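You operate a simulated robot arm through the tools that you are given. There is no shell and no other tool. Be economical: measure what you need, move in short steps, check, and stop when the job is done.

Carry out the task below with a simulated robot arm. There is one attempt and no reset: what you move stays moved.

## Task
Put the yellow greeting card away in the wooden box and shut the lid.
Fine: lift the hasp first and let it down again after; stand the card upright inside; the other cards stay out. Set down upright: what you pick out.

It is judged by the outcome, as a careful person would: the job done as asked, and still so three seconds after it is handed in. It fails if anything else is knocked over, pushed out of place, dropped, spilled or broken. A push-on lid holds only when it is set on centred and level and pressed home; a screw cap is set on level and turned clockwise until tight.

## Robot
A 7-joint arm with a two-finger parallel gripper, fixed in place. Base frame: the origin is at the foot of the arm, x ahead of it, y to its left, z up. Readings come in m, degrees, newtons and seconds.
With the tool pointing down near the work surface it reaches from about 0.1 to 0.88 m from the base axis. Its first joint turns from -115.0 to 115.0 degrees. Payload 3.91 kg.
Tool frame: the origin (TCP) lies between the finger pads and is the grasp point; the fingertips stand 0.03 m ahead of it; z points along the fingers, y is the line along which they close. The gripper opens to 0.11 m. The fingers are 0.02 m wide and 0.01 m thick; the gripper's body (0.048 by 0.112 m) begins 0.055 m behind the TCP.
Orientation is told as [roll, pitch, yaw] about the base's x, y, z axes, in that order, counted from this pose: with the fingers straight down and closing along the base's y, the tool's x points along the base's -x, its y along +y and its z along -z.

## Interface
- The arm moves only by the tool nudge_tool. Its argument "steps" is a list of rows, each a list of 6 numbers: the shift along the tool's x, y, z in m, then the turn, a rotation vector about the tool's x, y, z in degrees. In form: [[tx, ty, tz, ax, ay, az], ...]. A call has 1 to 12 rows; each row is the pose to reach, as a shift and turn from the pose commanded when the call began, along the tool's axes at that moment. "fingers" is the opening in per cent of the stroke, from 0 (shut) to 100 (fully open), set as the call begins (left out, the last holds). A row lasts 0.2 s, in which the tool goes at most 0.05 m and 8.6 degrees; a call with a longer step from one row to the next is refused whole, and so is a gripper value outside its range. Where a pose cannot be reached the arm comes as near as it can. A force on the tool above 40 N (or 10 N above the force at the start of the call, whichever is more), or a blocked arm, ends the call early, and 0.2 s more pass. The fingers move at their own pace (about 0.153 m/s each) and stop on an object; they squeeze with about 38 N. The grip force told is the motor's: it shows also when the fingers shut on nothing. Time passes only in rows, and 0.2 s behind the last, so rows that repeat a pose let the fingers close. It gives the time, the measured TCP pose, the force on the tool (base axes), the opening and the grip force at its end, in the units of the frame above (readings bear some noise), with the torque about the TCP (base axes, N m) and any sound that the robot's microphone picked up.
- Cameras (640 x 400 px; columns grow to the right, rows downward): "scene" is fixed at [0.405, -0.6469, 1.4655]; the picture's right is [0.90, -0.45, 0.00], its down [-0.22, -0.45, -0.87] and it looks along [0.39, 0.78, -0.50] (base axes); focal length 318 px, centre (320, 200). "wrist" rides on the gripper at [0.072, 0.017, -0.103] in the tool frame; the picture's right is [-0.23, 0.97, 0.00], its down [-0.76, -0.18, -0.62] and it looks along [-0.61, -0.14, 0.78] (tool axes); focal length 222 px, centre (320, 200). There is no depth. A picture from a camera that has moved, and an enlarged one, comes with that camera's place and axes in the base frame and with its lens. The place of the scene camera against the robot may be out by one fixed shift of up to 0.012 m in any direction.
- capture(camera): a new picture of that camera. The clock stands still meanwhile.
- raise_lower(by): slides the trunk up (or, below 0, down) by that many m; the arm rides with it, the base frame stays. It gives what a move gives, with no picture.
- close_up(camera, box): a new picture of the part [left, top, right, bottom] of that camera's present view, enlarged. The clock stands still meanwhile.
- close_job(): hands the job in; it is judged then, once.

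Work in short steps. Places have to be worked out from the pictures, the camera data and where the tool is seen: move nearer, look again, correct. Check each grasp and each placing, and mend what went wrong. You have 120 turns and 76 pictures in all, those below and enlarged ones among them. Open the gripper and draw the arm clear of the work before you hand the job in, unless the task says otherwise; then end with one line.

The tools are called as name(argument=value, ...) on one line, values as JSON. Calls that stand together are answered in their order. nudge_tool: Moves the arm, as the interface text tells. Its arguments: {"type":"object","properties":{"steps":{"type":"array","items":{"type":"array","items":{"type":"number"}}},"fingers":{"type":"number"}},"required":["steps"]} The other tools are called the same way: raise_lower (by) slides the trunk up or down; capture (camera) takes a picture; close_up (camera, box) takes an enlarged picture of a part of a camera's view; close_job () hands the job in.

At the start:

```text
clock: 0.0
eef_pos: [0.5404, -0.0654, 1.2148]
orientation: [-0.1, 0.0, 0.0]
wrist_force: [0.7, 0.6, -0.5]
wrist_torque: [-0.05, 0.02, 0.0]
finger_gap: 0.1098
gripper_force: 0.0
trunk travel left (down, up): [-0.8, 0.19]
```

scene: 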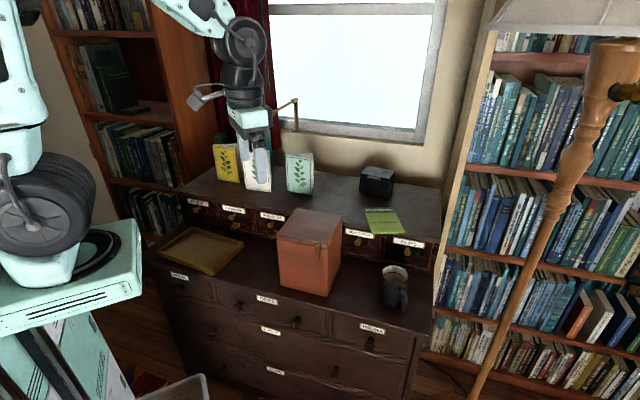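
wrist: 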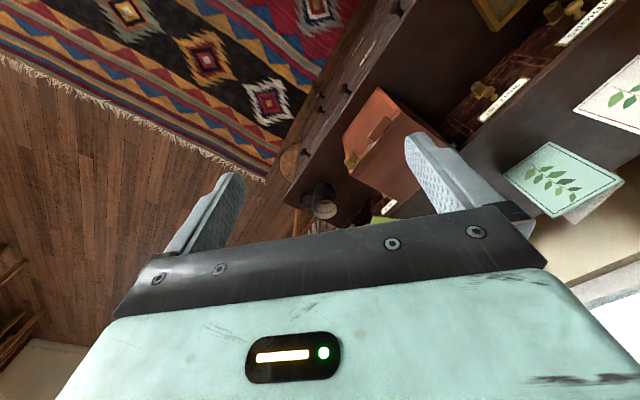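

The scene shows a dresser with a raised shelf holding cards and a wooden box on the lower top. I take enlarged pictures to locate things.

close_up(camera="scene", box=[180, 120, 340, 220])

close_up(camera="scene", box=[250, 200, 410, 300])

```text
4.00 times, centred on (260, 170) of scene
camera zoom: at [0.405, -0.6469, 1.4655], right [0.9, -0.45, 0.0], down [-0.22, -0.45, -0.87], along [0.39, 0.78, -0.5], focal length 1271 px, centre (560, 320)
```

zoom: 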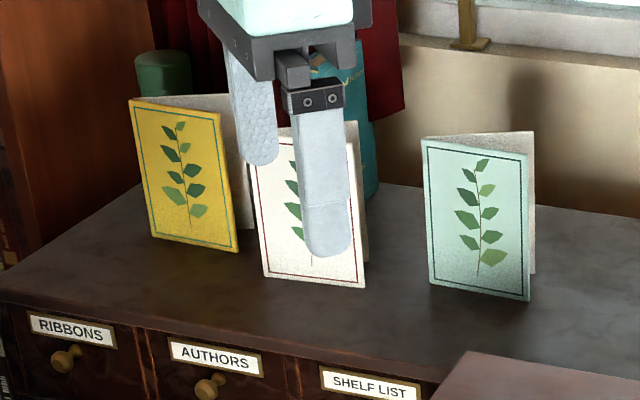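

```text
4.00 times, centred on (330, 250) of scene
camera zoom: at [0.405, -0.6469, 1.4655], right [0.9, -0.45, 0.0], down [-0.22, -0.45, -0.87], along [0.39, 0.78, -0.5], focal length 1271 px, centre (280, 0)
```

zoom: 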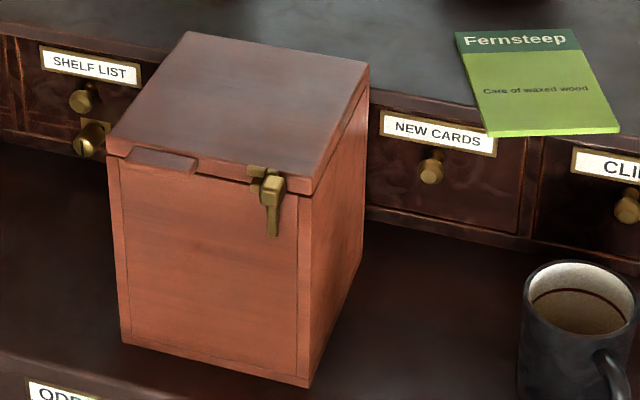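

The box is turned about 45° to the base: its front faces the robot, the lid top is near z 0.94 and the hasp is near (0.70, -0.04, 0.925). I turn the tool 45° and move in front of and above the box for a wrist view.

nudge_tool(steps=[[-0.013, -0.009, 0.027, 0, 0, -7.5], [-0.027, -0.018, 0.055, 0, 0, -15], [-0.04, -0.027, 0.082, 0, 0, -22.5], [-0.053, -0.036, 0.11, 0, 0, -30], [-0.067, -0.046, 0.137, 0, 0, -37.5], [-0.08, -0.055, 0.165, 0, 0, -45]])

capture(camera="wrist")

capture(camera="scene")

```text
clock: 1.4
eef_pos: [0.6187, -0.1199, 1.0493]
orientation: [0.0, 0.0, 45.1]
wrist_force: [-0.4, 0.0, 0.2]
wrist_torque: [-0.01, 0.0, -0.01]
finger_gap: 0.1101
gripper_force: 0.0
trunk travel left (down, up): [-0.8, 0.19]
```

```text
71 pictures are left
camera wrist: at [0.5572, -0.1599, 1.1529], right [-0.53, 0.85, 0.0], down [0.66, 0.41, 0.62], along [0.53, 0.33, -0.78], focal length 222 px, centre (320, 200)
```

wrist: 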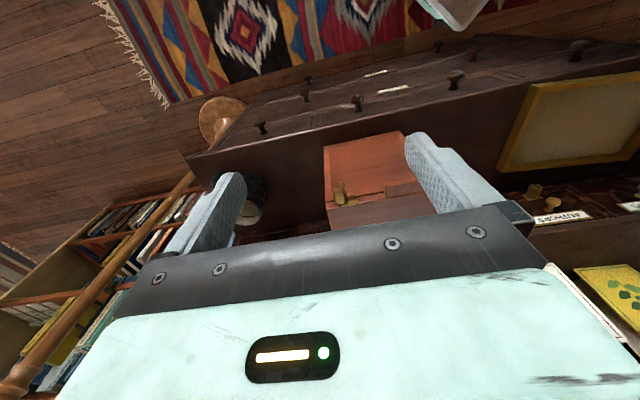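

```text
70 pictures are left
```

scene: 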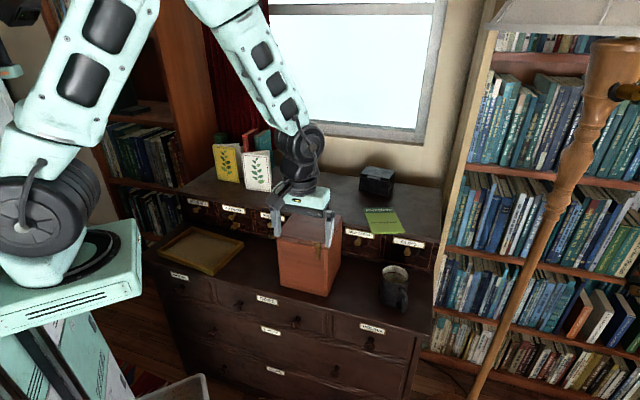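

The box front and hasp are visible between the fingers. I zoom on them for exact points.

close_up(camera="wrist", box=[300, 120, 460, 220])

close_up(camera="wrist", box=[480, 170, 640, 270])

```text
4.00 times, centred on (380, 170) of wrist
camera zoom: at [0.5572, -0.1599, 1.1529], right [-0.53, 0.85, 0.0], down [0.66, 0.41, 0.62], along [0.53, 0.33, -0.78], focal length 888 px, centre (80, 320)
```

zoom: 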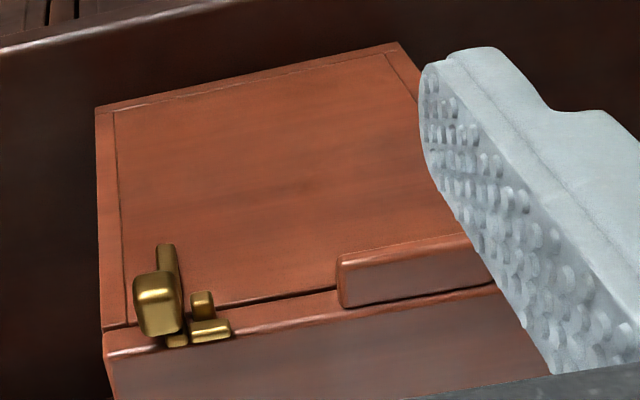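

```text
4.00 times, centred on (560, 220) of wrist
camera zoom: at [0.5572, -0.1599, 1.1529], right [-0.53, 0.85, 0.0], down [0.66, 0.41, 0.62], along [0.53, 0.33, -0.78], focal length 888 px, centre (-640, 120)
```

zoom: 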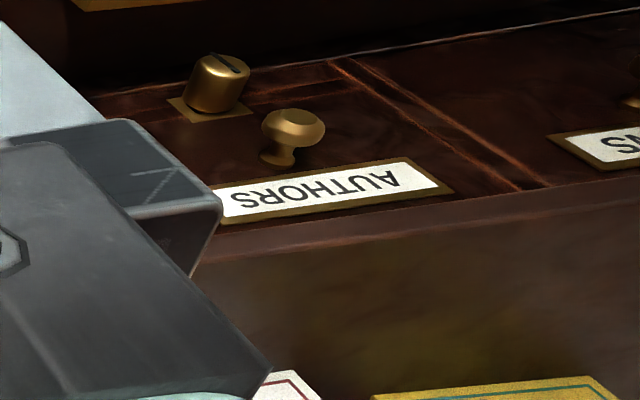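

I lower the tool 0.1 m straight down, staying 0.1 m in front of the box, to get a nearer, lower view for triangulation.

nudge_tool(steps=[[0, 0, 0.04, 0, 0, 0], [0, 0, 0.08, 0, 0, 0], [0, 0, 0.1, 0, 0, 0]])

close_up(camera="wrist", box=[260, 110, 420, 210])

capture(camera="wrist")

```text
clock: 2.2
eef_pos: [0.6191, -0.1191, 0.9487]
orientation: [-0.1, 0.0, 45.0]
wrist_force: [0.4, -0.2, -0.7]
wrist_torque: [-0.02, 0.0, 0.0]
finger_gap: 0.1101
gripper_force: 0.0
trunk travel left (down, up): [-0.8, 0.19]
```

```text
4.00 times, centred on (340, 160) of wrist
camera zoom: at [0.5568, -0.1598, 1.0535], right [-0.53, 0.85, 0.0], down [0.66, 0.41, 0.62], along [0.53, 0.33, -0.78], focal length 888 px, centre (240, 360)
```

zoom: 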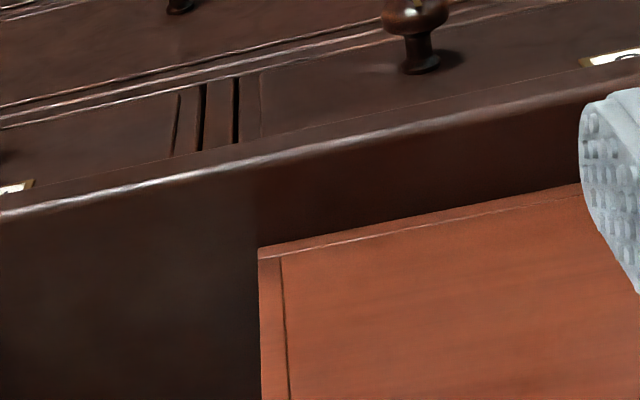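

```text
66 pictures are left
camera wrist: at [0.5568, -0.1598, 1.0535], right [-0.53, 0.85, 0.0], down [0.66, 0.41, 0.62], along [0.53, 0.33, -0.78], focal length 222 px, centre (320, 200)
```

wrist: 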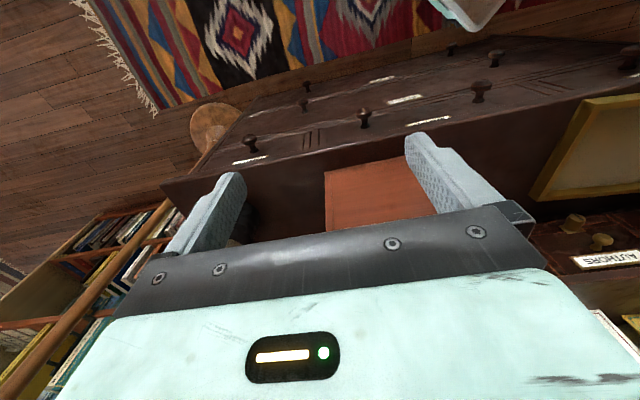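

The gripper body hides the hasp from here, so I back off 0.08 m and look again.

nudge_tool(steps=[[0.04, 0, 0, 0, 0, 0], [0.08, 0, 0, 0, 0, 0]])

close_up(camera="wrist", box=[300, 120, 460, 220])

```text
clock: 2.8
eef_pos: [0.5639, -0.1753, 0.9497]
orientation: [0.0, -0.1, 45.0]
wrist_force: [0.2, 0.0, -0.2]
wrist_torque: [0.01, 0.0, 0.0]
finger_gap: 0.11
gripper_force: 0.1
trunk travel left (down, up): [-0.8, 0.19]
```

```text
4.00 times, centred on (380, 170) of wrist
camera zoom: at [0.5006, -0.2152, 1.0536], right [-0.53, 0.85, 0.0], down [0.66, 0.41, 0.62], along [0.53, 0.33, -0.78], focal length 888 px, centre (80, 320)
```

zoom: 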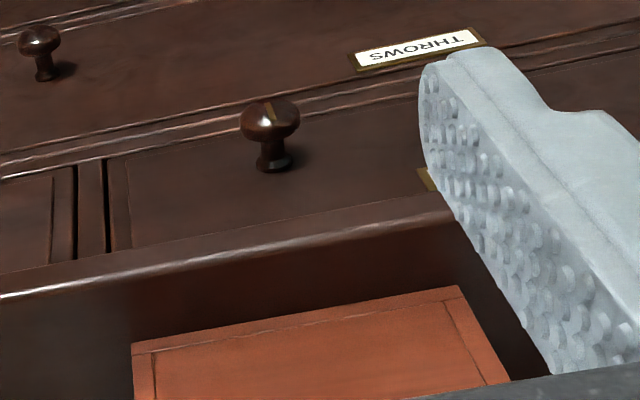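

Still hidden, so I raise 0.08 m and tilt the tool 30° forward to look more from the front.

nudge_tool(steps=[[0, 0, -0.02, 0, -7.5, 0], [0, 0, -0.04, 0, -15, 0], [0, 0, -0.06, 0, -22.5, 0], [0, 0, -0.08, 0, -30, 0]])

close_up(camera="wrist", box=[280, 110, 440, 210])

```text
clock: 3.8
eef_pos: [0.564, -0.1758, 1.031]
orientation: [0.0, -30.1, 45.2]
wrist_force: [0.6, 0.4, 0.0]
wrist_torque: [-0.04, 0.0, 0.02]
finger_gap: 0.11
gripper_force: 0.2
trunk travel left (down, up): [-0.8, 0.19]
```

```text
4.00 times, centred on (360, 160) of wrist
camera zoom: at [0.4717, -0.2445, 1.0838], right [-0.55, 0.83, 0.11], down [0.37, 0.12, 0.92], along [0.75, 0.55, -0.37], focal length 888 px, centre (160, 360)
```

zoom: 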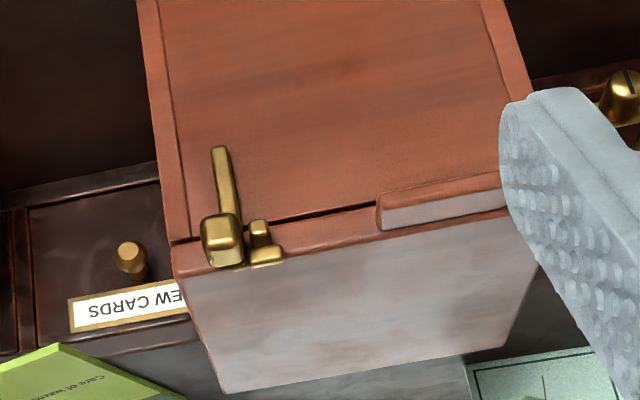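

The views triangulate well: the hasp block is at about (0.695, -0.044, 0.918), its tongue hangs to z≈0.868 near the front face, and the lid top is at z≈0.925. I'll approach the tongue from the front with the tool nearly horizontal, stopping 4 cm short.

nudge_tool(steps=[[-0.007, 0.0006, 0.031, 0, -8.3, 0], [-0.0135, 0.0012, 0.063, 0, -16.7, 0], [-0.02, 0.0018, 0.094, 0, -25, 0], [-0.027, 0.0024, 0.126, 0, -33.3, 0], [-0.034, 0.003, 0.157, 0, -41.7, 0], [-0.0406, 0.0036, 0.1886, 0, -50, 0], [-0.0406, 0.0036, 0.1886, 0, -50, 0]], fingers=45)

capture(camera="wrist")

close_up(camera="scene", box=[230, 190, 390, 290])

```text
clock: 5.4
eef_pos: [0.653, -0.0814, 0.8884]
orientation: [-0.1, -80.1, 45.0]
wrist_force: [0.6, 0.2, 0.0]
wrist_torque: [-0.03, -0.01, -0.02]
finger_gap: 0.0496
gripper_force: 0.1
trunk travel left (down, up): [-0.8, 0.19]
```

```text
63 pictures are left
camera wrist: at [0.5606, -0.1513, 0.8343], right [-0.66, 0.72, 0.22], down [-0.22, -0.47, 0.86], along [0.72, 0.52, 0.46], focal length 222 px, centre (320, 200)
```

wrist: 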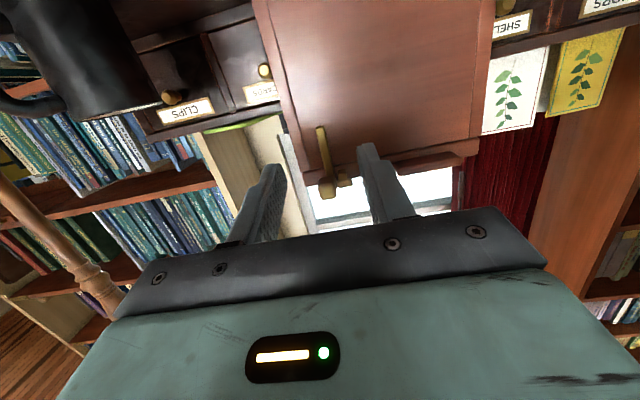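

```text
4.00 times, centred on (310, 240) of scene
camera zoom: at [0.405, -0.6469, 1.4655], right [0.9, -0.45, 0.0], down [-0.22, -0.45, -0.87], along [0.39, 0.78, -0.5], focal length 1271 px, centre (360, 40)
```

zoom: 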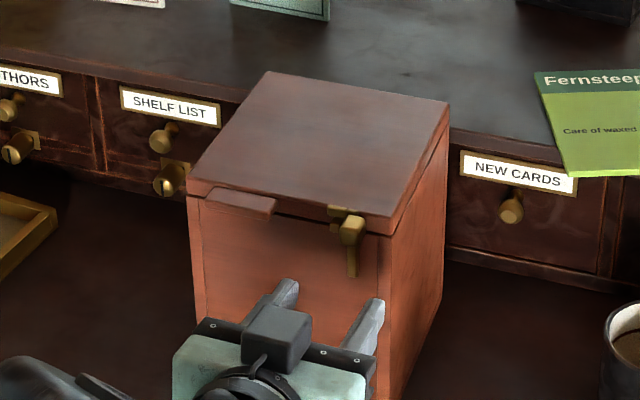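

I check the alignment between fingers and tongue enlarged.

close_up(camera="wrist", box=[240, 110, 400, 210])

```text
4.00 times, centred on (320, 160) of wrist
camera zoom: at [0.5606, -0.1513, 0.8343], right [-0.66, 0.72, 0.22], down [-0.22, -0.47, 0.86], along [0.72, 0.52, 0.46], focal length 888 px, centre (320, 360)
```

zoom: 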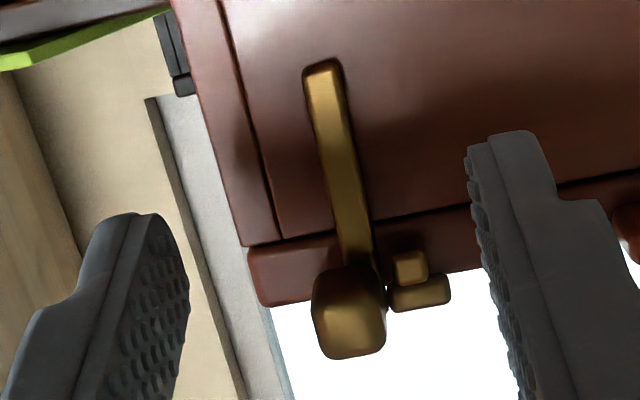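

The tongue centre is about 2 mm to the tool's +y side. I correct that and advance 36 mm along the tool axis.

nudge_tool(steps=[[0, 0.0022, 0.012, 0, 0, 0], [0, 0.0022, 0.024, 0, 0, 0], [0, 0.0022, 0.036, 0, 0, 0]])

close_up(camera="wrist", box=[240, 90, 400, 190])

close_up(camera="scene", box=[280, 220, 344, 260])

```text
clock: 6.2
eef_pos: [0.676, -0.055, 0.88]
orientation: [0.2, -80.0, 44.8]
wrist_force: [-0.8, 0.2, 0.8]
wrist_torque: [0.01, -0.01, 0.03]
finger_gap: 0.0496
gripper_force: 0.1
trunk travel left (down, up): [-0.8, 0.19]
```

```text
4.00 times, centred on (320, 140) of wrist
camera zoom: at [0.583, -0.1246, 0.828], right [-0.66, 0.72, 0.22], down [-0.21, -0.47, 0.86], along [0.72, 0.52, 0.46], focal length 888 px, centre (320, 440)
```

zoom: 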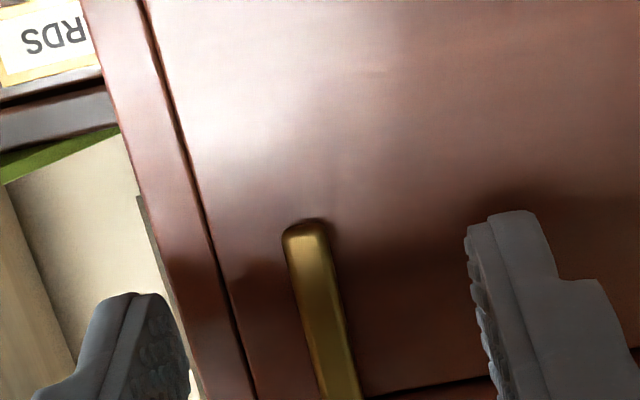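

```text
10.00 times, centred on (312, 240) of scene
camera zoom: at [0.405, -0.6469, 1.4655], right [0.9, -0.45, 0.0], down [-0.22, -0.45, -0.87], along [0.39, 0.78, -0.5], focal length 3179 px, centre (400, -200)
```

zoom: 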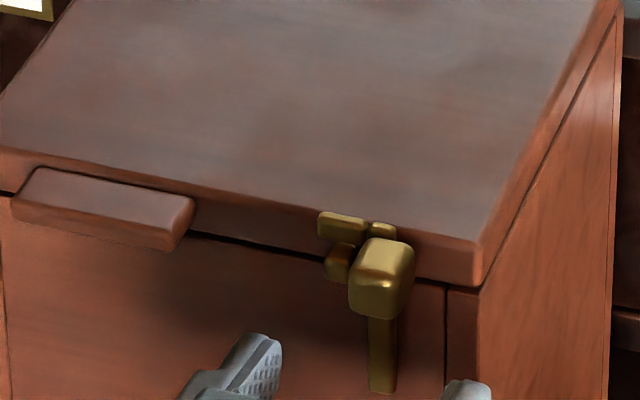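

The tongue is now about 1.2 mm toward −y of the tool axis. I correct, go in 5 mm more, and close on it gently while watching forces.

nudge_tool(steps=[[0, -0.0012, 0.0025, 0, 0, 0], [0, -0.0012, 0.005, 0, 0, 0]], fingers=18)

close_up(camera="wrist", box=[280, 110, 376, 170])

```text
clock: 6.8
eef_pos: [0.6806, -0.0537, 0.8813]
orientation: [0.0, -80.0, 45.1]
wrist_force: [0.4, 1.5, 0.1]
wrist_torque: [0.04, 0.01, 0.03]
finger_gap: 0.02
gripper_force: 0.0
trunk travel left (down, up): [-0.8, 0.19]
```

```text
6.67 times, centred on (328, 140) of wrist
camera zoom: at [0.5878, -0.1224, 0.827], right [-0.66, 0.72, 0.22], down [-0.22, -0.47, 0.86], along [0.72, 0.52, 0.46], focal length 1481 px, centre (267, 600)
```

zoom: 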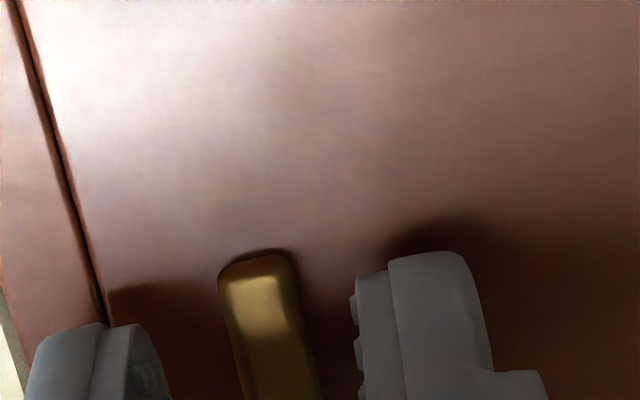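

The fingers straddle the tongue almost centred. I go 2 mm deeper, shift 0.7 mm, and close.

nudge_tool(steps=[[0, 0.0007, 0.002, 0, 0, 0], [0, 0.0007, 0.002, 0, 0, 0], [0, 0.0007, 0.002, 0, 0, 0]], fingers=0)

close_up(camera="wrist", box=[280, 110, 376, 170])

```text
clock: 7.6
eef_pos: [0.6816, -0.0522, 0.8804]
orientation: [-0.2, -80.0, 45.0]
wrist_force: [-2.7, -11.4, 6.0]
wrist_torque: [0.01, 0.05, -0.19]
finger_gap: 0.0076
gripper_force: 37.6
trunk travel left (down, up): [-0.8, 0.19]
```

```text
6.67 times, centred on (328, 140) of wrist
camera zoom: at [0.5887, -0.1215, 0.8269], right [-0.66, 0.72, 0.22], down [-0.22, -0.47, 0.86], along [0.72, 0.52, 0.46], focal length 1481 px, centre (267, 600)
```

zoom: 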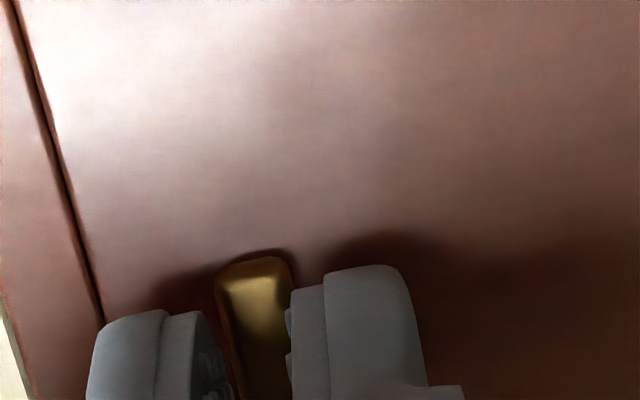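

The tongue is held (gap 7.6 mm). I swing it out and up on an arc about the estimated pivot (b≈0.469, z≈0.915), first 34°.

nudge_tool(steps=[[-0.003, 0, -0.0055, 0, 8.5, 0], [-0.0068, 0, -0.0104, 0, 17, 0], [-0.0113, 0, -0.01475, 0, 25.5, 0], [-0.0164, 0, -0.0184, 0, 34, 0]])

close_up(camera="scene", box=[270, 210, 350, 260])

```text
clock: 8.6
eef_pos: [0.6704, -0.0639, 0.8987]
orientation: [0.1, -45.8, 44.8]
wrist_force: [-0.1, -1.1, -0.3]
wrist_torque: [0.04, 0.01, 0.01]
finger_gap: 0.0
gripper_force: 36.9
trunk travel left (down, up): [-0.8, 0.19]
```

```text
8.00 times, centred on (310, 235) of scene
camera zoom: at [0.405, -0.6469, 1.4655], right [0.9, -0.45, 0.0], down [-0.22, -0.45, -0.87], along [0.39, 0.78, -0.5], focal length 2543 px, centre (400, -80)
```

zoom: 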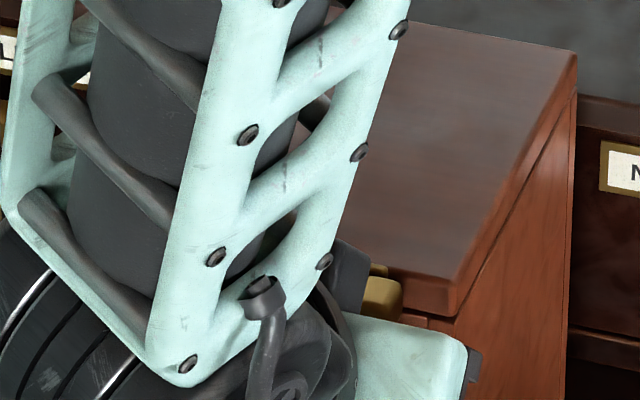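

The fingers slipped off the tongue. I look with the wrist camera to see where the hasp is now.

close_up(camera="wrist", box=[240, 90, 400, 190])

```text
4.00 times, centred on (320, 140) of wrist
camera zoom: at [0.5703, -0.1398, 0.9189], right [-0.58, 0.8, 0.16], down [0.18, -0.07, 0.98], along [0.8, 0.59, -0.11], focal length 888 px, centre (320, 440)
```

zoom: 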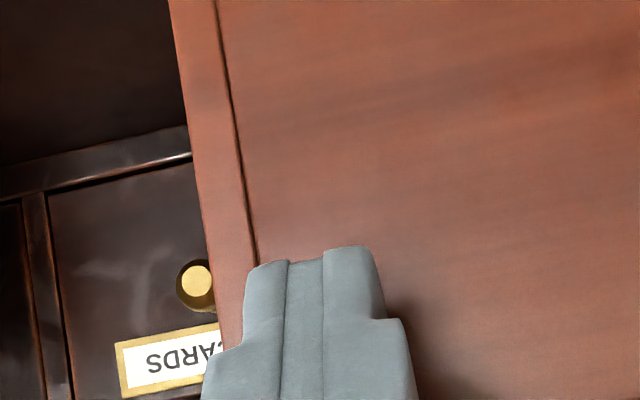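

The view is blocked, so I back off along the tool axis, open, and look at the hasp again.

nudge_tool(steps=[[0, 0, -0.04, 0, 0, 0], [-0.03, 0, -0.06, 0, 0, 0]], fingers=36)

close_up(camera="wrist", box=[240, 110, 400, 210])

```text
clock: 9.2
eef_pos: [0.6548, -0.0785, 0.962]
orientation: [0.1, -46.1, 44.9]
wrist_force: [0.5, -0.2, 0.0]
wrist_torque: [0.07, 0.0, 0.03]
finger_gap: 0.0398
gripper_force: 0.1
trunk travel left (down, up): [-0.8, 0.19]
```

```text
4.00 times, centred on (320, 160) of wrist
camera zoom: at [0.5552, -0.1552, 0.9826], right [-0.58, 0.8, 0.16], down [0.18, -0.07, 0.98], along [0.8, 0.6, -0.11], focal length 888 px, centre (320, 360)
```

zoom: 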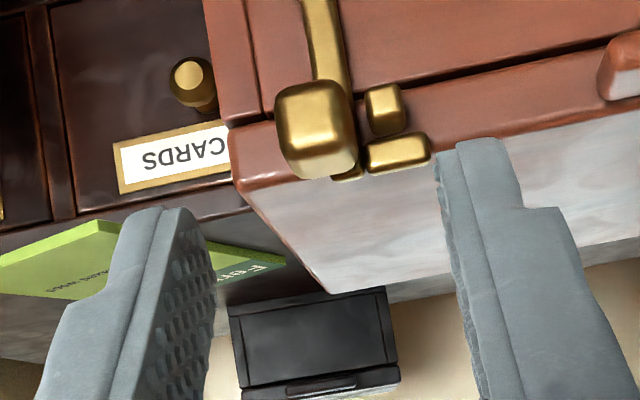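

Clear view: the hasp hangs again, with its block protruding in front of the lid edge beside a bracket. The fingertips are too rounded to hold the tongue, so I'll grip the block from above with straight pads; I move in front of it pointing down to check alignment.

nudge_tool(steps=[[0, 0, 0.008, 0, 7.7, 0], [0, -0.001, 0.015, 0, 15.3, 0], [0, -0.002, 0.023, 0, 23, 0], [0, -0.002, 0.03, 0, 30.7, 0], [0, -0.002, 0.038, 0, 38.3, 0], [0, -0.002, 0.0456, 0, 46, 0]], fingers=36)

close_up(camera="wrist", box=[240, 120, 400, 220])

close_up(camera="scene", box=[270, 210, 350, 260])

```text
clock: 10.6
eef_pos: [0.678, -0.0557, 0.9304]
orientation: [0.0, 0.0, 45.1]
wrist_force: [0.0, -0.8, 0.3]
wrist_torque: [0.03, -0.01, 0.02]
finger_gap: 0.0396
gripper_force: 0.0
trunk travel left (down, up): [-0.8, 0.19]
```

```text
4.00 times, centred on (320, 170) of wrist
camera zoom: at [0.6159, -0.0964, 1.0342], right [-0.53, 0.85, 0.0], down [0.67, 0.41, 0.62], along [0.53, 0.33, -0.78], focal length 888 px, centre (320, 320)
```

zoom: 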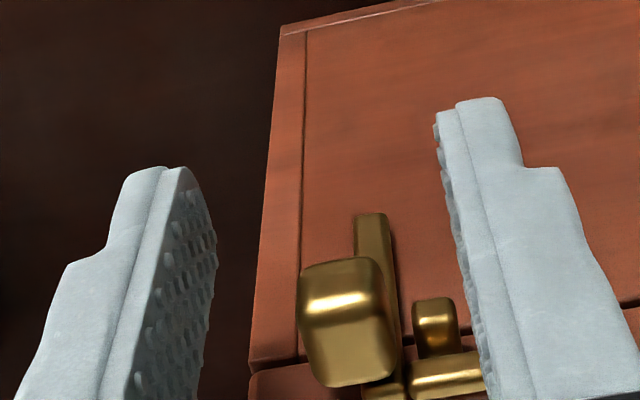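

```text
8.00 times, centred on (310, 235) of scene
camera zoom: at [0.405, -0.6469, 1.4655], right [0.9, -0.45, 0.0], down [-0.22, -0.45, -0.87], along [0.39, 0.78, -0.5], focal length 2543 px, centre (400, -80)
```

zoom: 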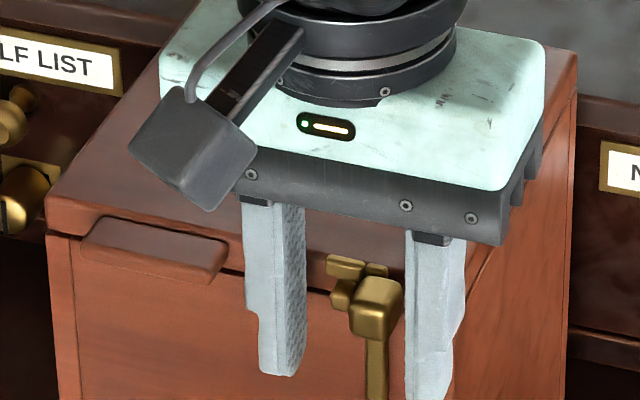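

The block is well seen (front b≈0.453, underside z≈0.909); the bracket beside it leaves too little depth to grip. Instead I'll close the fingers, point them forward under the block, and push it up so that the hasp swings out; first the pre-position.

nudge_tool(steps=[[0.03, -0.001, 0, 0, 0, 0], [0.045, -0.003, 0.0, 0, -8.5, 0], [0.045, -0.003, 0.005, 0, -17, 0], [0.045, -0.003, 0.01, 0, -25.5, 0], [0.045, -0.003, 0.015, 0, -34, 0], [0.045, -0.003, 0.02, 0, -42.5, 0], [0.045, -0.003, 0.025, 0, -51, 0], [0.045, -0.003, 0.03, 0, -59.5, 0], [0.045, -0.003, 0.033, 0, -68, 0], [0.045, -0.003, 0.035, 0, -76.5, 0], [0.045, -0.003, 0.035, 0, -85, 0], [0.04, -0.003, 0.035, 0, -90, 0]], fingers=0)

close_up(camera="wrist", box=[240, 110, 400, 210])

close_up(camera="scene", box=[270, 220, 350, 270])

```text
clock: 13.2
eef_pos: [0.6521, -0.0876, 0.8954]
orientation: [-160.7, -89.9, -154.5]
wrist_force: [-0.1, -0.1, -0.9]
wrist_torque: [-0.02, -0.01, -0.01]
finger_gap: 0.0
gripper_force: 37.4
trunk travel left (down, up): [-0.8, 0.19]
```

```text
4.00 times, centred on (320, 160) of wrist
camera zoom: at [0.568, -0.1484, 0.8234], right [-0.69, 0.69, 0.23], down [-0.32, -0.57, 0.76], along [0.65, 0.45, 0.61], focal length 888 px, centre (320, 360)
```

zoom: 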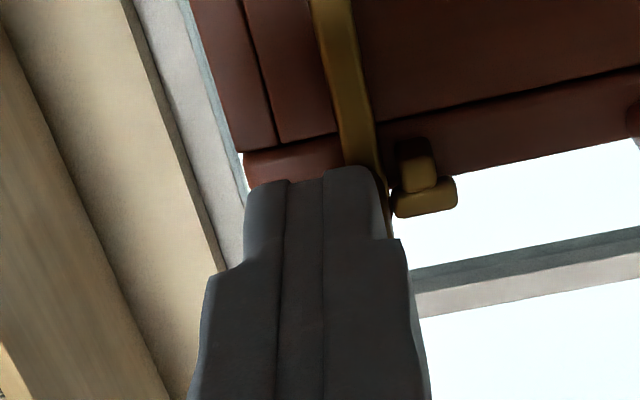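

```text
8.00 times, centred on (310, 245) of scene
camera zoom: at [0.405, -0.6469, 1.4655], right [0.9, -0.45, 0.0], down [-0.22, -0.45, -0.87], along [0.39, 0.78, -0.5], focal length 2543 px, centre (400, -160)
```

zoom: 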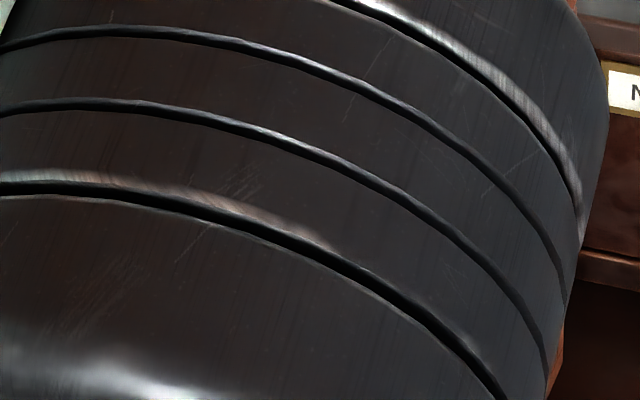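

Fingers are closed, level, and just below block height. I advance 35 mm under the block and raise 4 mm until contact.

nudge_tool(steps=[[0.001, 0.001, 0.015, 0, 0, 0], [0.001, 0.001, 0.025, 0, 0, 0], [0.001, 0.001, 0.035, 0, 0, 0], [-0.003, 0.001, 0.035, 0, 0, 0]])

close_up(camera="wrist", box=[240, 110, 400, 210])

```text
clock: 14.2
eef_pos: [0.6768, -0.0607, 0.8983]
orientation: [21.2, -90.1, 23.9]
wrist_force: [0.7, -0.4, -2.1]
wrist_torque: [0.0, 0.02, -0.04]
finger_gap: 0.0001
gripper_force: 37.9
trunk travel left (down, up): [-0.8, 0.19]
```

```text
4.00 times, centred on (320, 160) of wrist
camera zoom: at [0.5925, -0.1226, 0.8258], right [-0.69, 0.69, 0.23], down [-0.31, -0.57, 0.76], along [0.65, 0.45, 0.61], focal length 888 px, centre (320, 360)
```

zoom: 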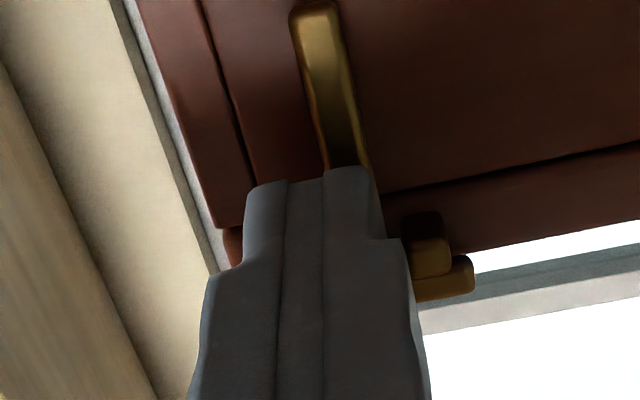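

A light contact of about 2 N upward suggests the block sits on the fingers. I swing up the first 51° about the pivot.

nudge_tool(steps=[[-0.005, 0, -0.0021, 0, 8.5, 0], [-0.0102, 0, -0.0035, 0, 17, 0], [-0.0155, 0, -0.004, 0, 25.5, 0], [-0.0209, 0, -0.0038, 0, 34, 0], [-0.0262, 0, -0.0028, 0, 42.5, 0], [-0.0313, 0, -0.001, 0, 51, 0]])

close_up(camera="wrist", box=[240, 110, 400, 210])

close_up(camera="scene", box=[270, 210, 350, 260])

```text
clock: 15.6
eef_pos: [0.6764, -0.0637, 0.9289]
orientation: [0.2, -38.9, 44.8]
wrist_force: [0.3, -1.9, -6.3]
wrist_torque: [-0.11, 0.22, 0.01]
finger_gap: 0.0
gripper_force: 37.7
trunk travel left (down, up): [-0.8, 0.19]
```

```text
4.00 times, centred on (320, 160) of wrist
camera zoom: at [0.5782, -0.1372, 0.9646], right [-0.56, 0.81, 0.14], down [0.27, 0.02, 0.96], along [0.78, 0.58, -0.23], focal length 888 px, centre (320, 360)
```

zoom: 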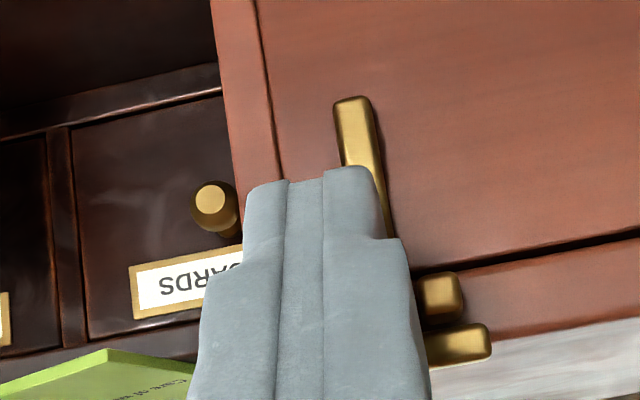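

```text
8.00 times, centred on (310, 235) of scene
camera zoom: at [0.405, -0.6469, 1.4655], right [0.9, -0.45, 0.0], down [-0.22, -0.45, -0.87], along [0.39, 0.78, -0.5], focal length 2543 px, centre (400, -80)
```

zoom: 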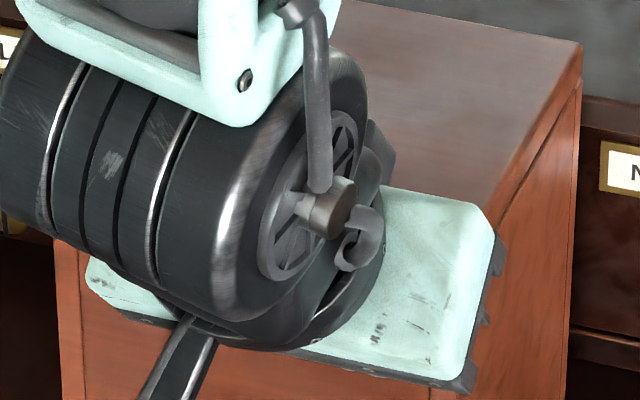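

The tongue did not move: the fingers slid off in front of the block. I'll instead grip the block top-and-bottom with the tool horizontal, so I retreat first and bring the tool level.

nudge_tool(steps=[[0, 0, -0.04, 0, 0, 0], [0, 0, -0.08, 0, 0, 0], [0, 0, -0.08, 0, -8.5, 0], [0, 0, -0.08, 0, -17, 0], [0, 0, -0.08, 0, -25.5, 0], [0, 0, -0.08, 0, -34, 0], [0, 0, -0.08, 0, -42.5, 0], [0, 0, -0.08, 0, -51, 0]], fingers=36)

nudge_tool(steps=[[0, 0, 0, 0, 0, -8.2], [0, 0, 0, 0, 0, -16.4], [0, 0, 0, 0, 0, -24.5], [0, 0, 0, 0, 0, -32.7], [0, 0, 0, 0, 0, -40.9], [0, 0, 0, 0, 0, -49.1], [0, 0, 0, 0, 0, -57.3], [0, 0, 0, 0, 0, -65.5], [0, 0, 0, 0, 0, -73.6], [0, 0, 0, 0, 0, -81.8], [0, 0, 0, 0, 0, -90]])

capture(camera="wrist")

```text
clock: 17.4
eef_pos: [0.641, -0.0973, 0.9916]
orientation: [177.9, -89.8, -133.0]
wrist_force: [0.8, 0.9, -0.1]
wrist_torque: [0.0, 0.02, 0.0]
finger_gap: 0.0394
gripper_force: 0.0
trunk travel left (down, up): [-0.8, 0.19]
```

```text
clock: 19.8
eef_pos: [0.6403, -0.0975, 0.9922]
orientation: [-90.1, 0.0, 135.0]
wrist_force: [-0.1, 0.4, 0.4]
wrist_torque: [0.0, 0.04, 0.04]
finger_gap: 0.0398
gripper_force: 0.0
trunk travel left (down, up): [-0.8, 0.19]
```

```text
46 pictures are left
camera wrist: at [0.6188, -0.2224, 0.9751], right [-0.16, 0.16, -0.97], down [-0.98, 0.1, 0.18], along [0.12, 0.98, 0.14], focal length 222 px, centre (320, 200)
```

wrist: 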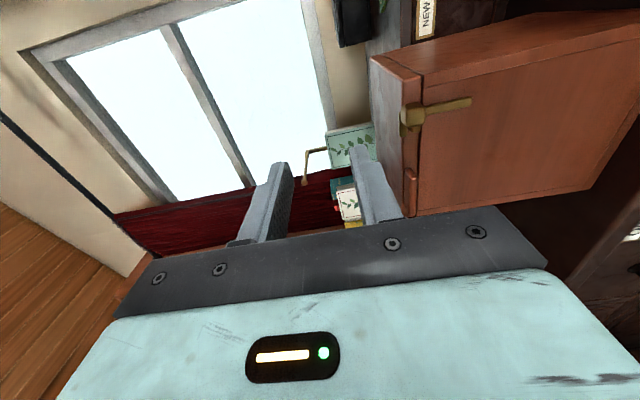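

Now there is a side view of the hasp. I zoom in on it.

close_up(camera="wrist", box=[380, 75, 492, 145])

```text
5.71 times, centred on (436, 110) of wrist
camera zoom: at [0.6188, -0.2224, 0.9751], right [-0.16, 0.16, -0.97], down [-0.98, 0.1, 0.18], along [0.12, 0.98, 0.14], focal length 1269 px, centre (-343, 714)
```

zoom: 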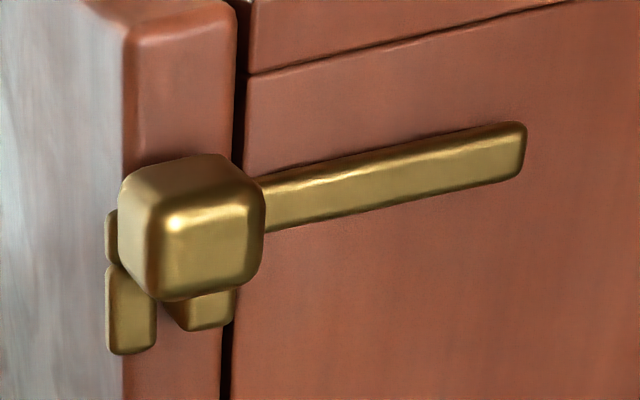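

Knuckles sit on the lid's top front edge, so the pivot is there (b≈0.473, z≈0.927). I descend to block height, advance, and close on the block top and bottom.

nudge_tool(steps=[[0.001, 0.025, 0, 0, 0, 0], [0.0013, 0.05, 0, 0, 0, 0], [0.0013, 0.0752, 0, 0, 0, 0], [0.0013, 0.0752, 0.02, 0, 0, 0], [0.0013, 0.0752, 0.037, 0, 0, 0], [0.0013, 0.0752, 0.05, 0, 0, 0]])

close_up(camera="wrist", box=[240, 110, 400, 210])

```text
clock: 21.2
eef_pos: [0.6767, -0.0632, 0.9175]
orientation: [-90.0, 0.0, 135.0]
wrist_force: [0.6, -0.3, 0.2]
wrist_torque: [0.01, 0.0, 0.0]
finger_gap: 0.0396
gripper_force: 0.0
trunk travel left (down, up): [-0.8, 0.19]
```

```text
4.00 times, centred on (320, 160) of wrist
camera zoom: at [0.6552, -0.1883, 0.9001], right [-0.16, 0.16, -0.97], down [-0.98, 0.1, 0.18], along [0.12, 0.98, 0.14], focal length 888 px, centre (320, 360)
```

zoom: 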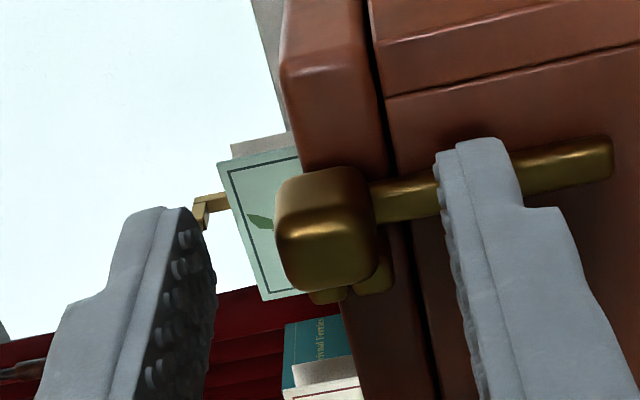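

The block is centred between the fingers with the tips past its middle. I close.

nudge_tool(steps=[[0, 0, 0.001, 0, 0, 0], [0, 0, 0.001, 0, 0, 0], [0, 0, 0.001, 0, 0, 0]], fingers=0)

```text
clock: 22.0
eef_pos: [0.6787, -0.0628, 0.9155]
orientation: [-89.9, 0.0, 135.0]
wrist_force: [-2.8, -3.6, -0.7]
wrist_torque: [-0.23, 0.19, 0.15]
finger_gap: 0.0157
gripper_force: 37.5
trunk travel left (down, up): [-0.8, 0.19]
```

The block is gripped (15.7 mm). I rotate the first 24° about the lid-edge pivot and read forces.

nudge_tool(steps=[[0, -0.0053, -0.0012, -8, 0, 0], [0, -0.0108, -0.0016, -16, 0, 0], [0, -0.0162, -0.0012, -24, 0, 0]])

close_up(camera="wrist", box=[240, 110, 400, 210])

```text
clock: 22.8
eef_pos: [0.6772, -0.0622, 0.9316]
orientation: [-65.9, -0.1, 135.0]
wrist_force: [0.5, 2.3, -6.8]
wrist_torque: [0.31, -0.22, -0.13]
finger_gap: 0.0195
gripper_force: 37.7
trunk travel left (down, up): [-0.8, 0.19]
```

```text
4.00 times, centred on (320, 160) of wrist
camera zoom: at [0.6566, -0.1863, 0.9593], right [-0.44, -0.12, -0.89], down [-0.89, 0.19, 0.42], along [0.12, 0.97, -0.19], focal length 888 px, centre (320, 360)
```

zoom: 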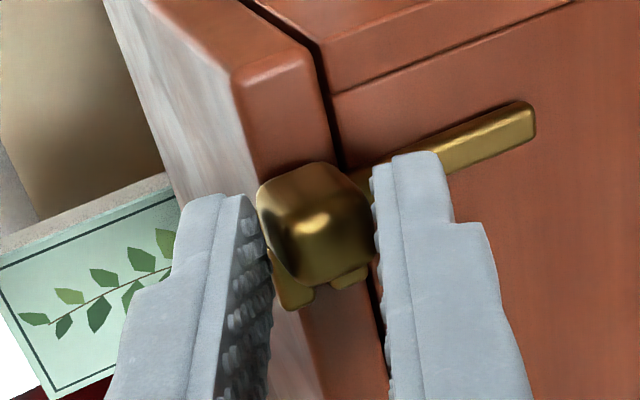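

The block did not turn: the fingers were cammed open instead, so the hasp doesn't hinge about the lid edge that way. I release, back off and study it closer.

nudge_tool(steps=[[0, 0, 0, 0, 0, 0], [0, 0, 0, 0, 0, 0], [0, 0, -0.03, 0, 0, 0], [0, 0, -0.05, 0, 0, 0]], fingers=40)

close_up(camera="wrist", box=[300, 60, 428, 140])

```text
clock: 23.8
eef_pos: [0.6444, -0.0943, 0.9533]
orientation: [-66.1, 0.0, 135.0]
wrist_force: [0.6, 0.0, -0.6]
wrist_torque: [0.03, 0.03, 0.03]
finger_gap: 0.0443
gripper_force: 0.0
trunk travel left (down, up): [-0.8, 0.19]
```

```text
5.00 times, centred on (364, 100) of wrist
camera zoom: at [0.6243, -0.2178, 0.9805], right [-0.44, -0.12, -0.89], down [-0.89, 0.19, 0.42], along [0.12, 0.97, -0.19], focal length 1111 px, centre (100, 700)
```

zoom: 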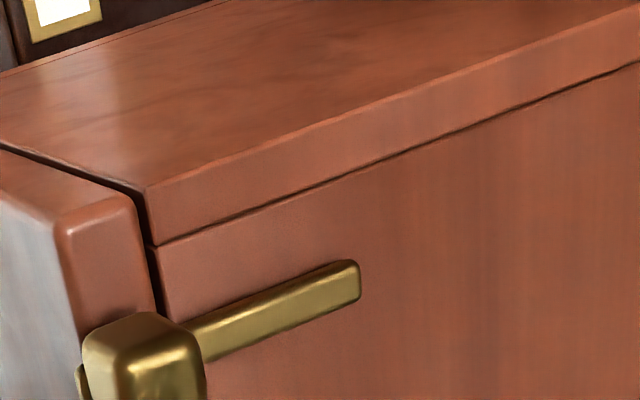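

I aim the enlargement at the hasp itself.

close_up(camera="wrist", box=[300, 110, 364, 150])

```text
10.00 times, centred on (332, 130) of wrist
camera zoom: at [0.6243, -0.2178, 0.9805], right [-0.44, -0.12, -0.89], down [-0.89, 0.19, 0.42], along [0.12, 0.97, -0.19], focal length 2221 px, centre (200, 900)
```

zoom: 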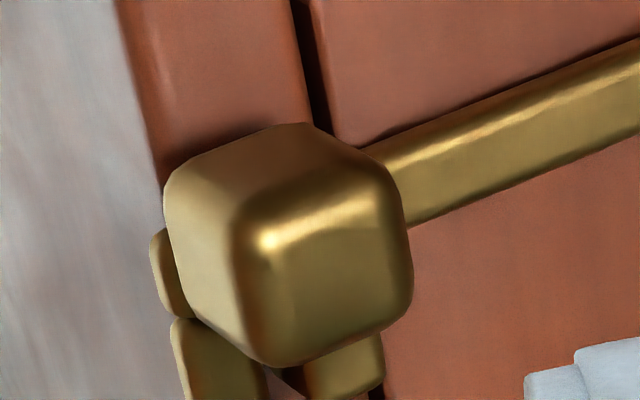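

I now suspect the hasp pivots about an axis normal to the front, so the tongue swings sideways. I return to the level pose with fingers closing sideways, in front of the tongue's end.

nudge_tool(steps=[[-0.001, 0.019, 0.012, 8, 0, 0], [-0.002, 0.038, 0.025, 16, 0, 0], [-0.004, 0.0577, 0.0377, 24, 0, 0]], fingers=20)

nudge_tool(steps=[[0, 0, 0, 0, 0, 8.2], [0, 0, 0, 0, 0, 16.4], [0, 0, 0, 0, 0, 24.5], [0, 0, 0, 0, 0, 32.7], [0, 0, 0, 0, 0, 40.9], [0, 0, 0, 0, 0, 49.1], [0, 0, 0, 0, 0, 57.3], [0, 0, 0, 0, 0, 65.5], [0, 0, 0, 0, 0, 73.6], [0, 0, 0, 0, 0, 81.8], [0, 0, 0, 0, 0, 90]])

close_up(camera="wrist", box=[240, 110, 400, 210])

```text
clock: 24.6
eef_pos: [0.6497, -0.0828, 0.8857]
orientation: [-90.1, -0.1, 135.1]
wrist_force: [0.2, 0.4, -0.3]
wrist_torque: [-0.02, 0.0, -0.01]
finger_gap: 0.0218
gripper_force: 0.1
trunk travel left (down, up): [-0.8, 0.19]
```

```text
clock: 27.0
eef_pos: [0.6496, -0.0851, 0.8857]
orientation: [84.5, -89.8, -39.5]
wrist_force: [0.1, -0.2, -0.4]
wrist_torque: [0.03, -0.01, -0.03]
finger_gap: 0.0222
gripper_force: 0.0
trunk travel left (down, up): [-0.8, 0.19]
```

```text
4.00 times, centred on (320, 160) of wrist
camera zoom: at [0.5646, -0.1463, 0.8128], right [-0.69, 0.69, 0.23], down [-0.31, -0.57, 0.76], along [0.65, 0.45, 0.61], focal length 888 px, centre (320, 360)
```

zoom: 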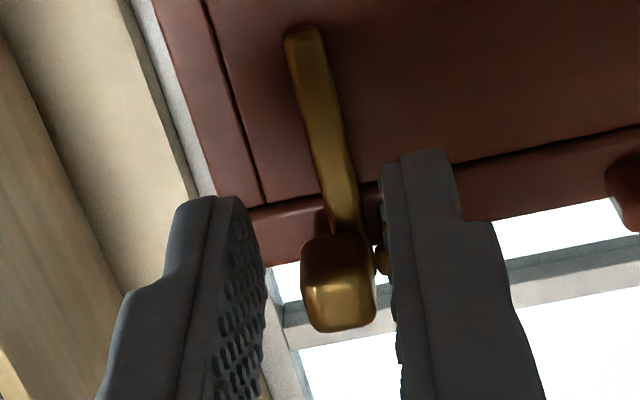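

I advance so the fingertips straddle the tongue's end, then push 10 mm toward the box's right to see whether it swings.

nudge_tool(steps=[[0, 0, 0.02, 0, 0, 0], [0, 0, 0.035, 0, 0, 0], [0, 0, 0.0435, 0, 0, 0], [0, -0.005, 0.0435, 0, 0, 0], [0, -0.0075, 0.0435, 0, 0, 0], [0, -0.01, 0.0435, 0, 0, 0]])

close_up(camera="wrist", box=[240, 90, 400, 190])

```text
clock: 28.4
eef_pos: [0.6869, -0.0607, 0.885]
orientation: [169.4, -90.1, -124.4]
wrist_force: [-2.5, 2.5, -1.0]
wrist_torque: [0.05, -0.01, 0.13]
finger_gap: 0.0239
gripper_force: 2.2
trunk travel left (down, up): [-0.8, 0.19]
```

```text
4.00 times, centred on (320, 140) of wrist
camera zoom: at [0.6023, -0.1226, 0.8127], right [-0.69, 0.69, 0.23], down [-0.31, -0.57, 0.76], along [0.65, 0.45, 0.61], focal length 888 px, centre (320, 440)
```

zoom: 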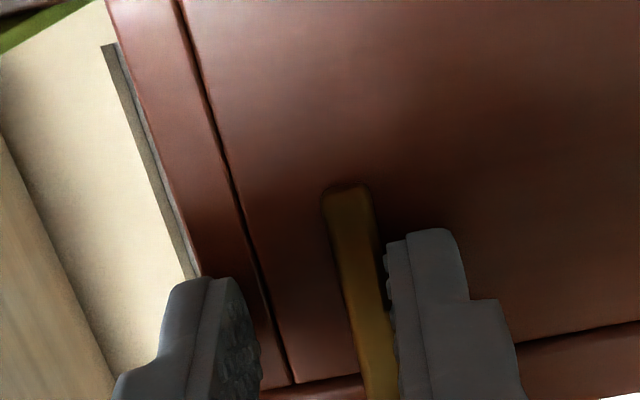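

With about 3.5 N to the right it does not swing. I try the other direction.

nudge_tool(steps=[[0, 0.007, 0, 0, 0, 0], [0, 0.014, 0, 0, 0, 0], [0, 0.018, 0, 0, 0, 0], [0, 0.021, 0, 0, 0, 0]])

close_up(camera="wrist", box=[240, 90, 400, 190])

```text
clock: 29.4
eef_pos: [0.6726, -0.0467, 0.8857]
orientation: [-101.3, -90.0, 146.2]
wrist_force: [1.8, -8.1, 2.0]
wrist_torque: [0.04, -0.02, -0.24]
finger_gap: 0.0249
gripper_force: 2.7
trunk travel left (down, up): [-0.8, 0.19]
```

```text
4.00 times, centred on (320, 140) of wrist
camera zoom: at [0.5876, -0.1085, 0.8128], right [-0.69, 0.69, 0.23], down [-0.32, -0.57, 0.76], along [0.65, 0.45, 0.61], focal length 888 px, centre (320, 440)
```

zoom: 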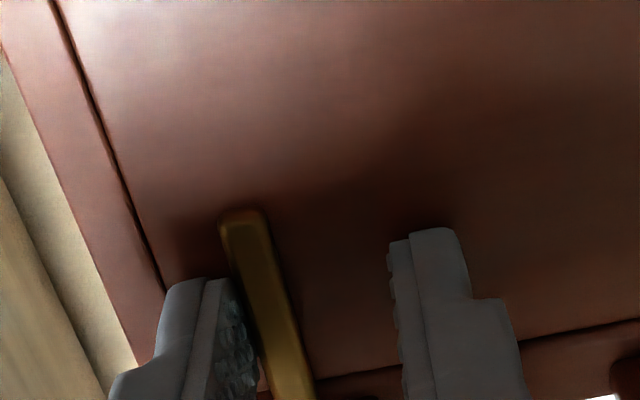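

Neither sideways direction moves it. I'll test a straight outward pull: centre on the tongue, press in until touching the face, then close.

nudge_tool(steps=[[0, -0.006, 0, 0, 0, 0], [0, -0.0107, 0, 0, 0, 0], [0, -0.0107, 0.0015, 0, 0, 0], [0, -0.0107, 0.003, 0, 0, 0]])

nudge_tool(steps=[[0, 0, 0.001, 0, 0, 0], [0, 0, 0.001, 0, 0, 0], [0, 0, 0.001, 0, 0, 0]], fingers=0)

```text
clock: 30.4
eef_pos: [0.6818, -0.0526, 0.8859]
orientation: [0.8, -90.0, 44.1]
wrist_force: [-3.0, -6.5, 0.8]
wrist_torque: [0.02, 0.0, 0.09]
finger_gap: 0.0216
gripper_force: 0.1
trunk travel left (down, up): [-0.8, 0.19]
```

```text
clock: 31.2
eef_pos: [0.6826, -0.0516, 0.8854]
orientation: [-161.3, -90.1, -153.8]
wrist_force: [-3.8, -7.1, 3.3]
wrist_torque: [-0.06, 0.06, -0.04]
finger_gap: 0.0079
gripper_force: 37.6
trunk travel left (down, up): [-0.8, 0.19]
```

The tips touch the face (about 7 N) and hold the tongue at 7.9 mm. I pull 4 mm outward and read.

nudge_tool(steps=[[0, 0, -0.003, 0, 0, 0], [0, 0, -0.005, 0, 0, 0]])

close_up(camera="wrist", box=[280, 110, 376, 170])

```text
clock: 31.8
eef_pos: [0.6808, -0.0533, 0.8851]
orientation: [-170.0, -89.8, -144.9]
wrist_force: [4.9, 3.3, 2.4]
wrist_torque: [-0.07, 0.05, -0.12]
finger_gap: 0.0078
gripper_force: 37.5
trunk travel left (down, up): [-0.8, 0.19]
```

```text
6.67 times, centred on (328, 140) of wrist
camera zoom: at [0.5949, -0.1154, 0.8131], right [-0.69, 0.69, 0.23], down [-0.32, -0.57, 0.76], along [0.65, 0.45, 0.61], focal length 1481 px, centre (267, 600)
```

zoom: 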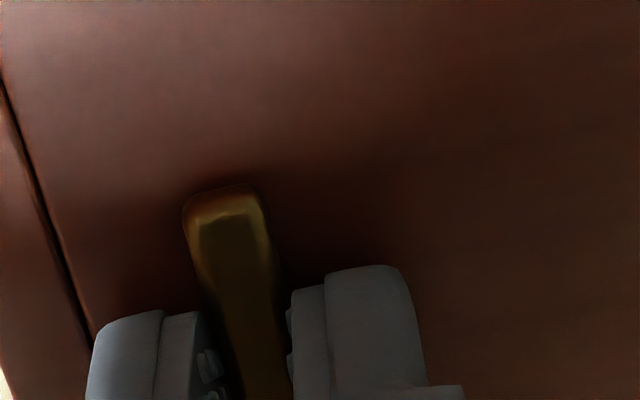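

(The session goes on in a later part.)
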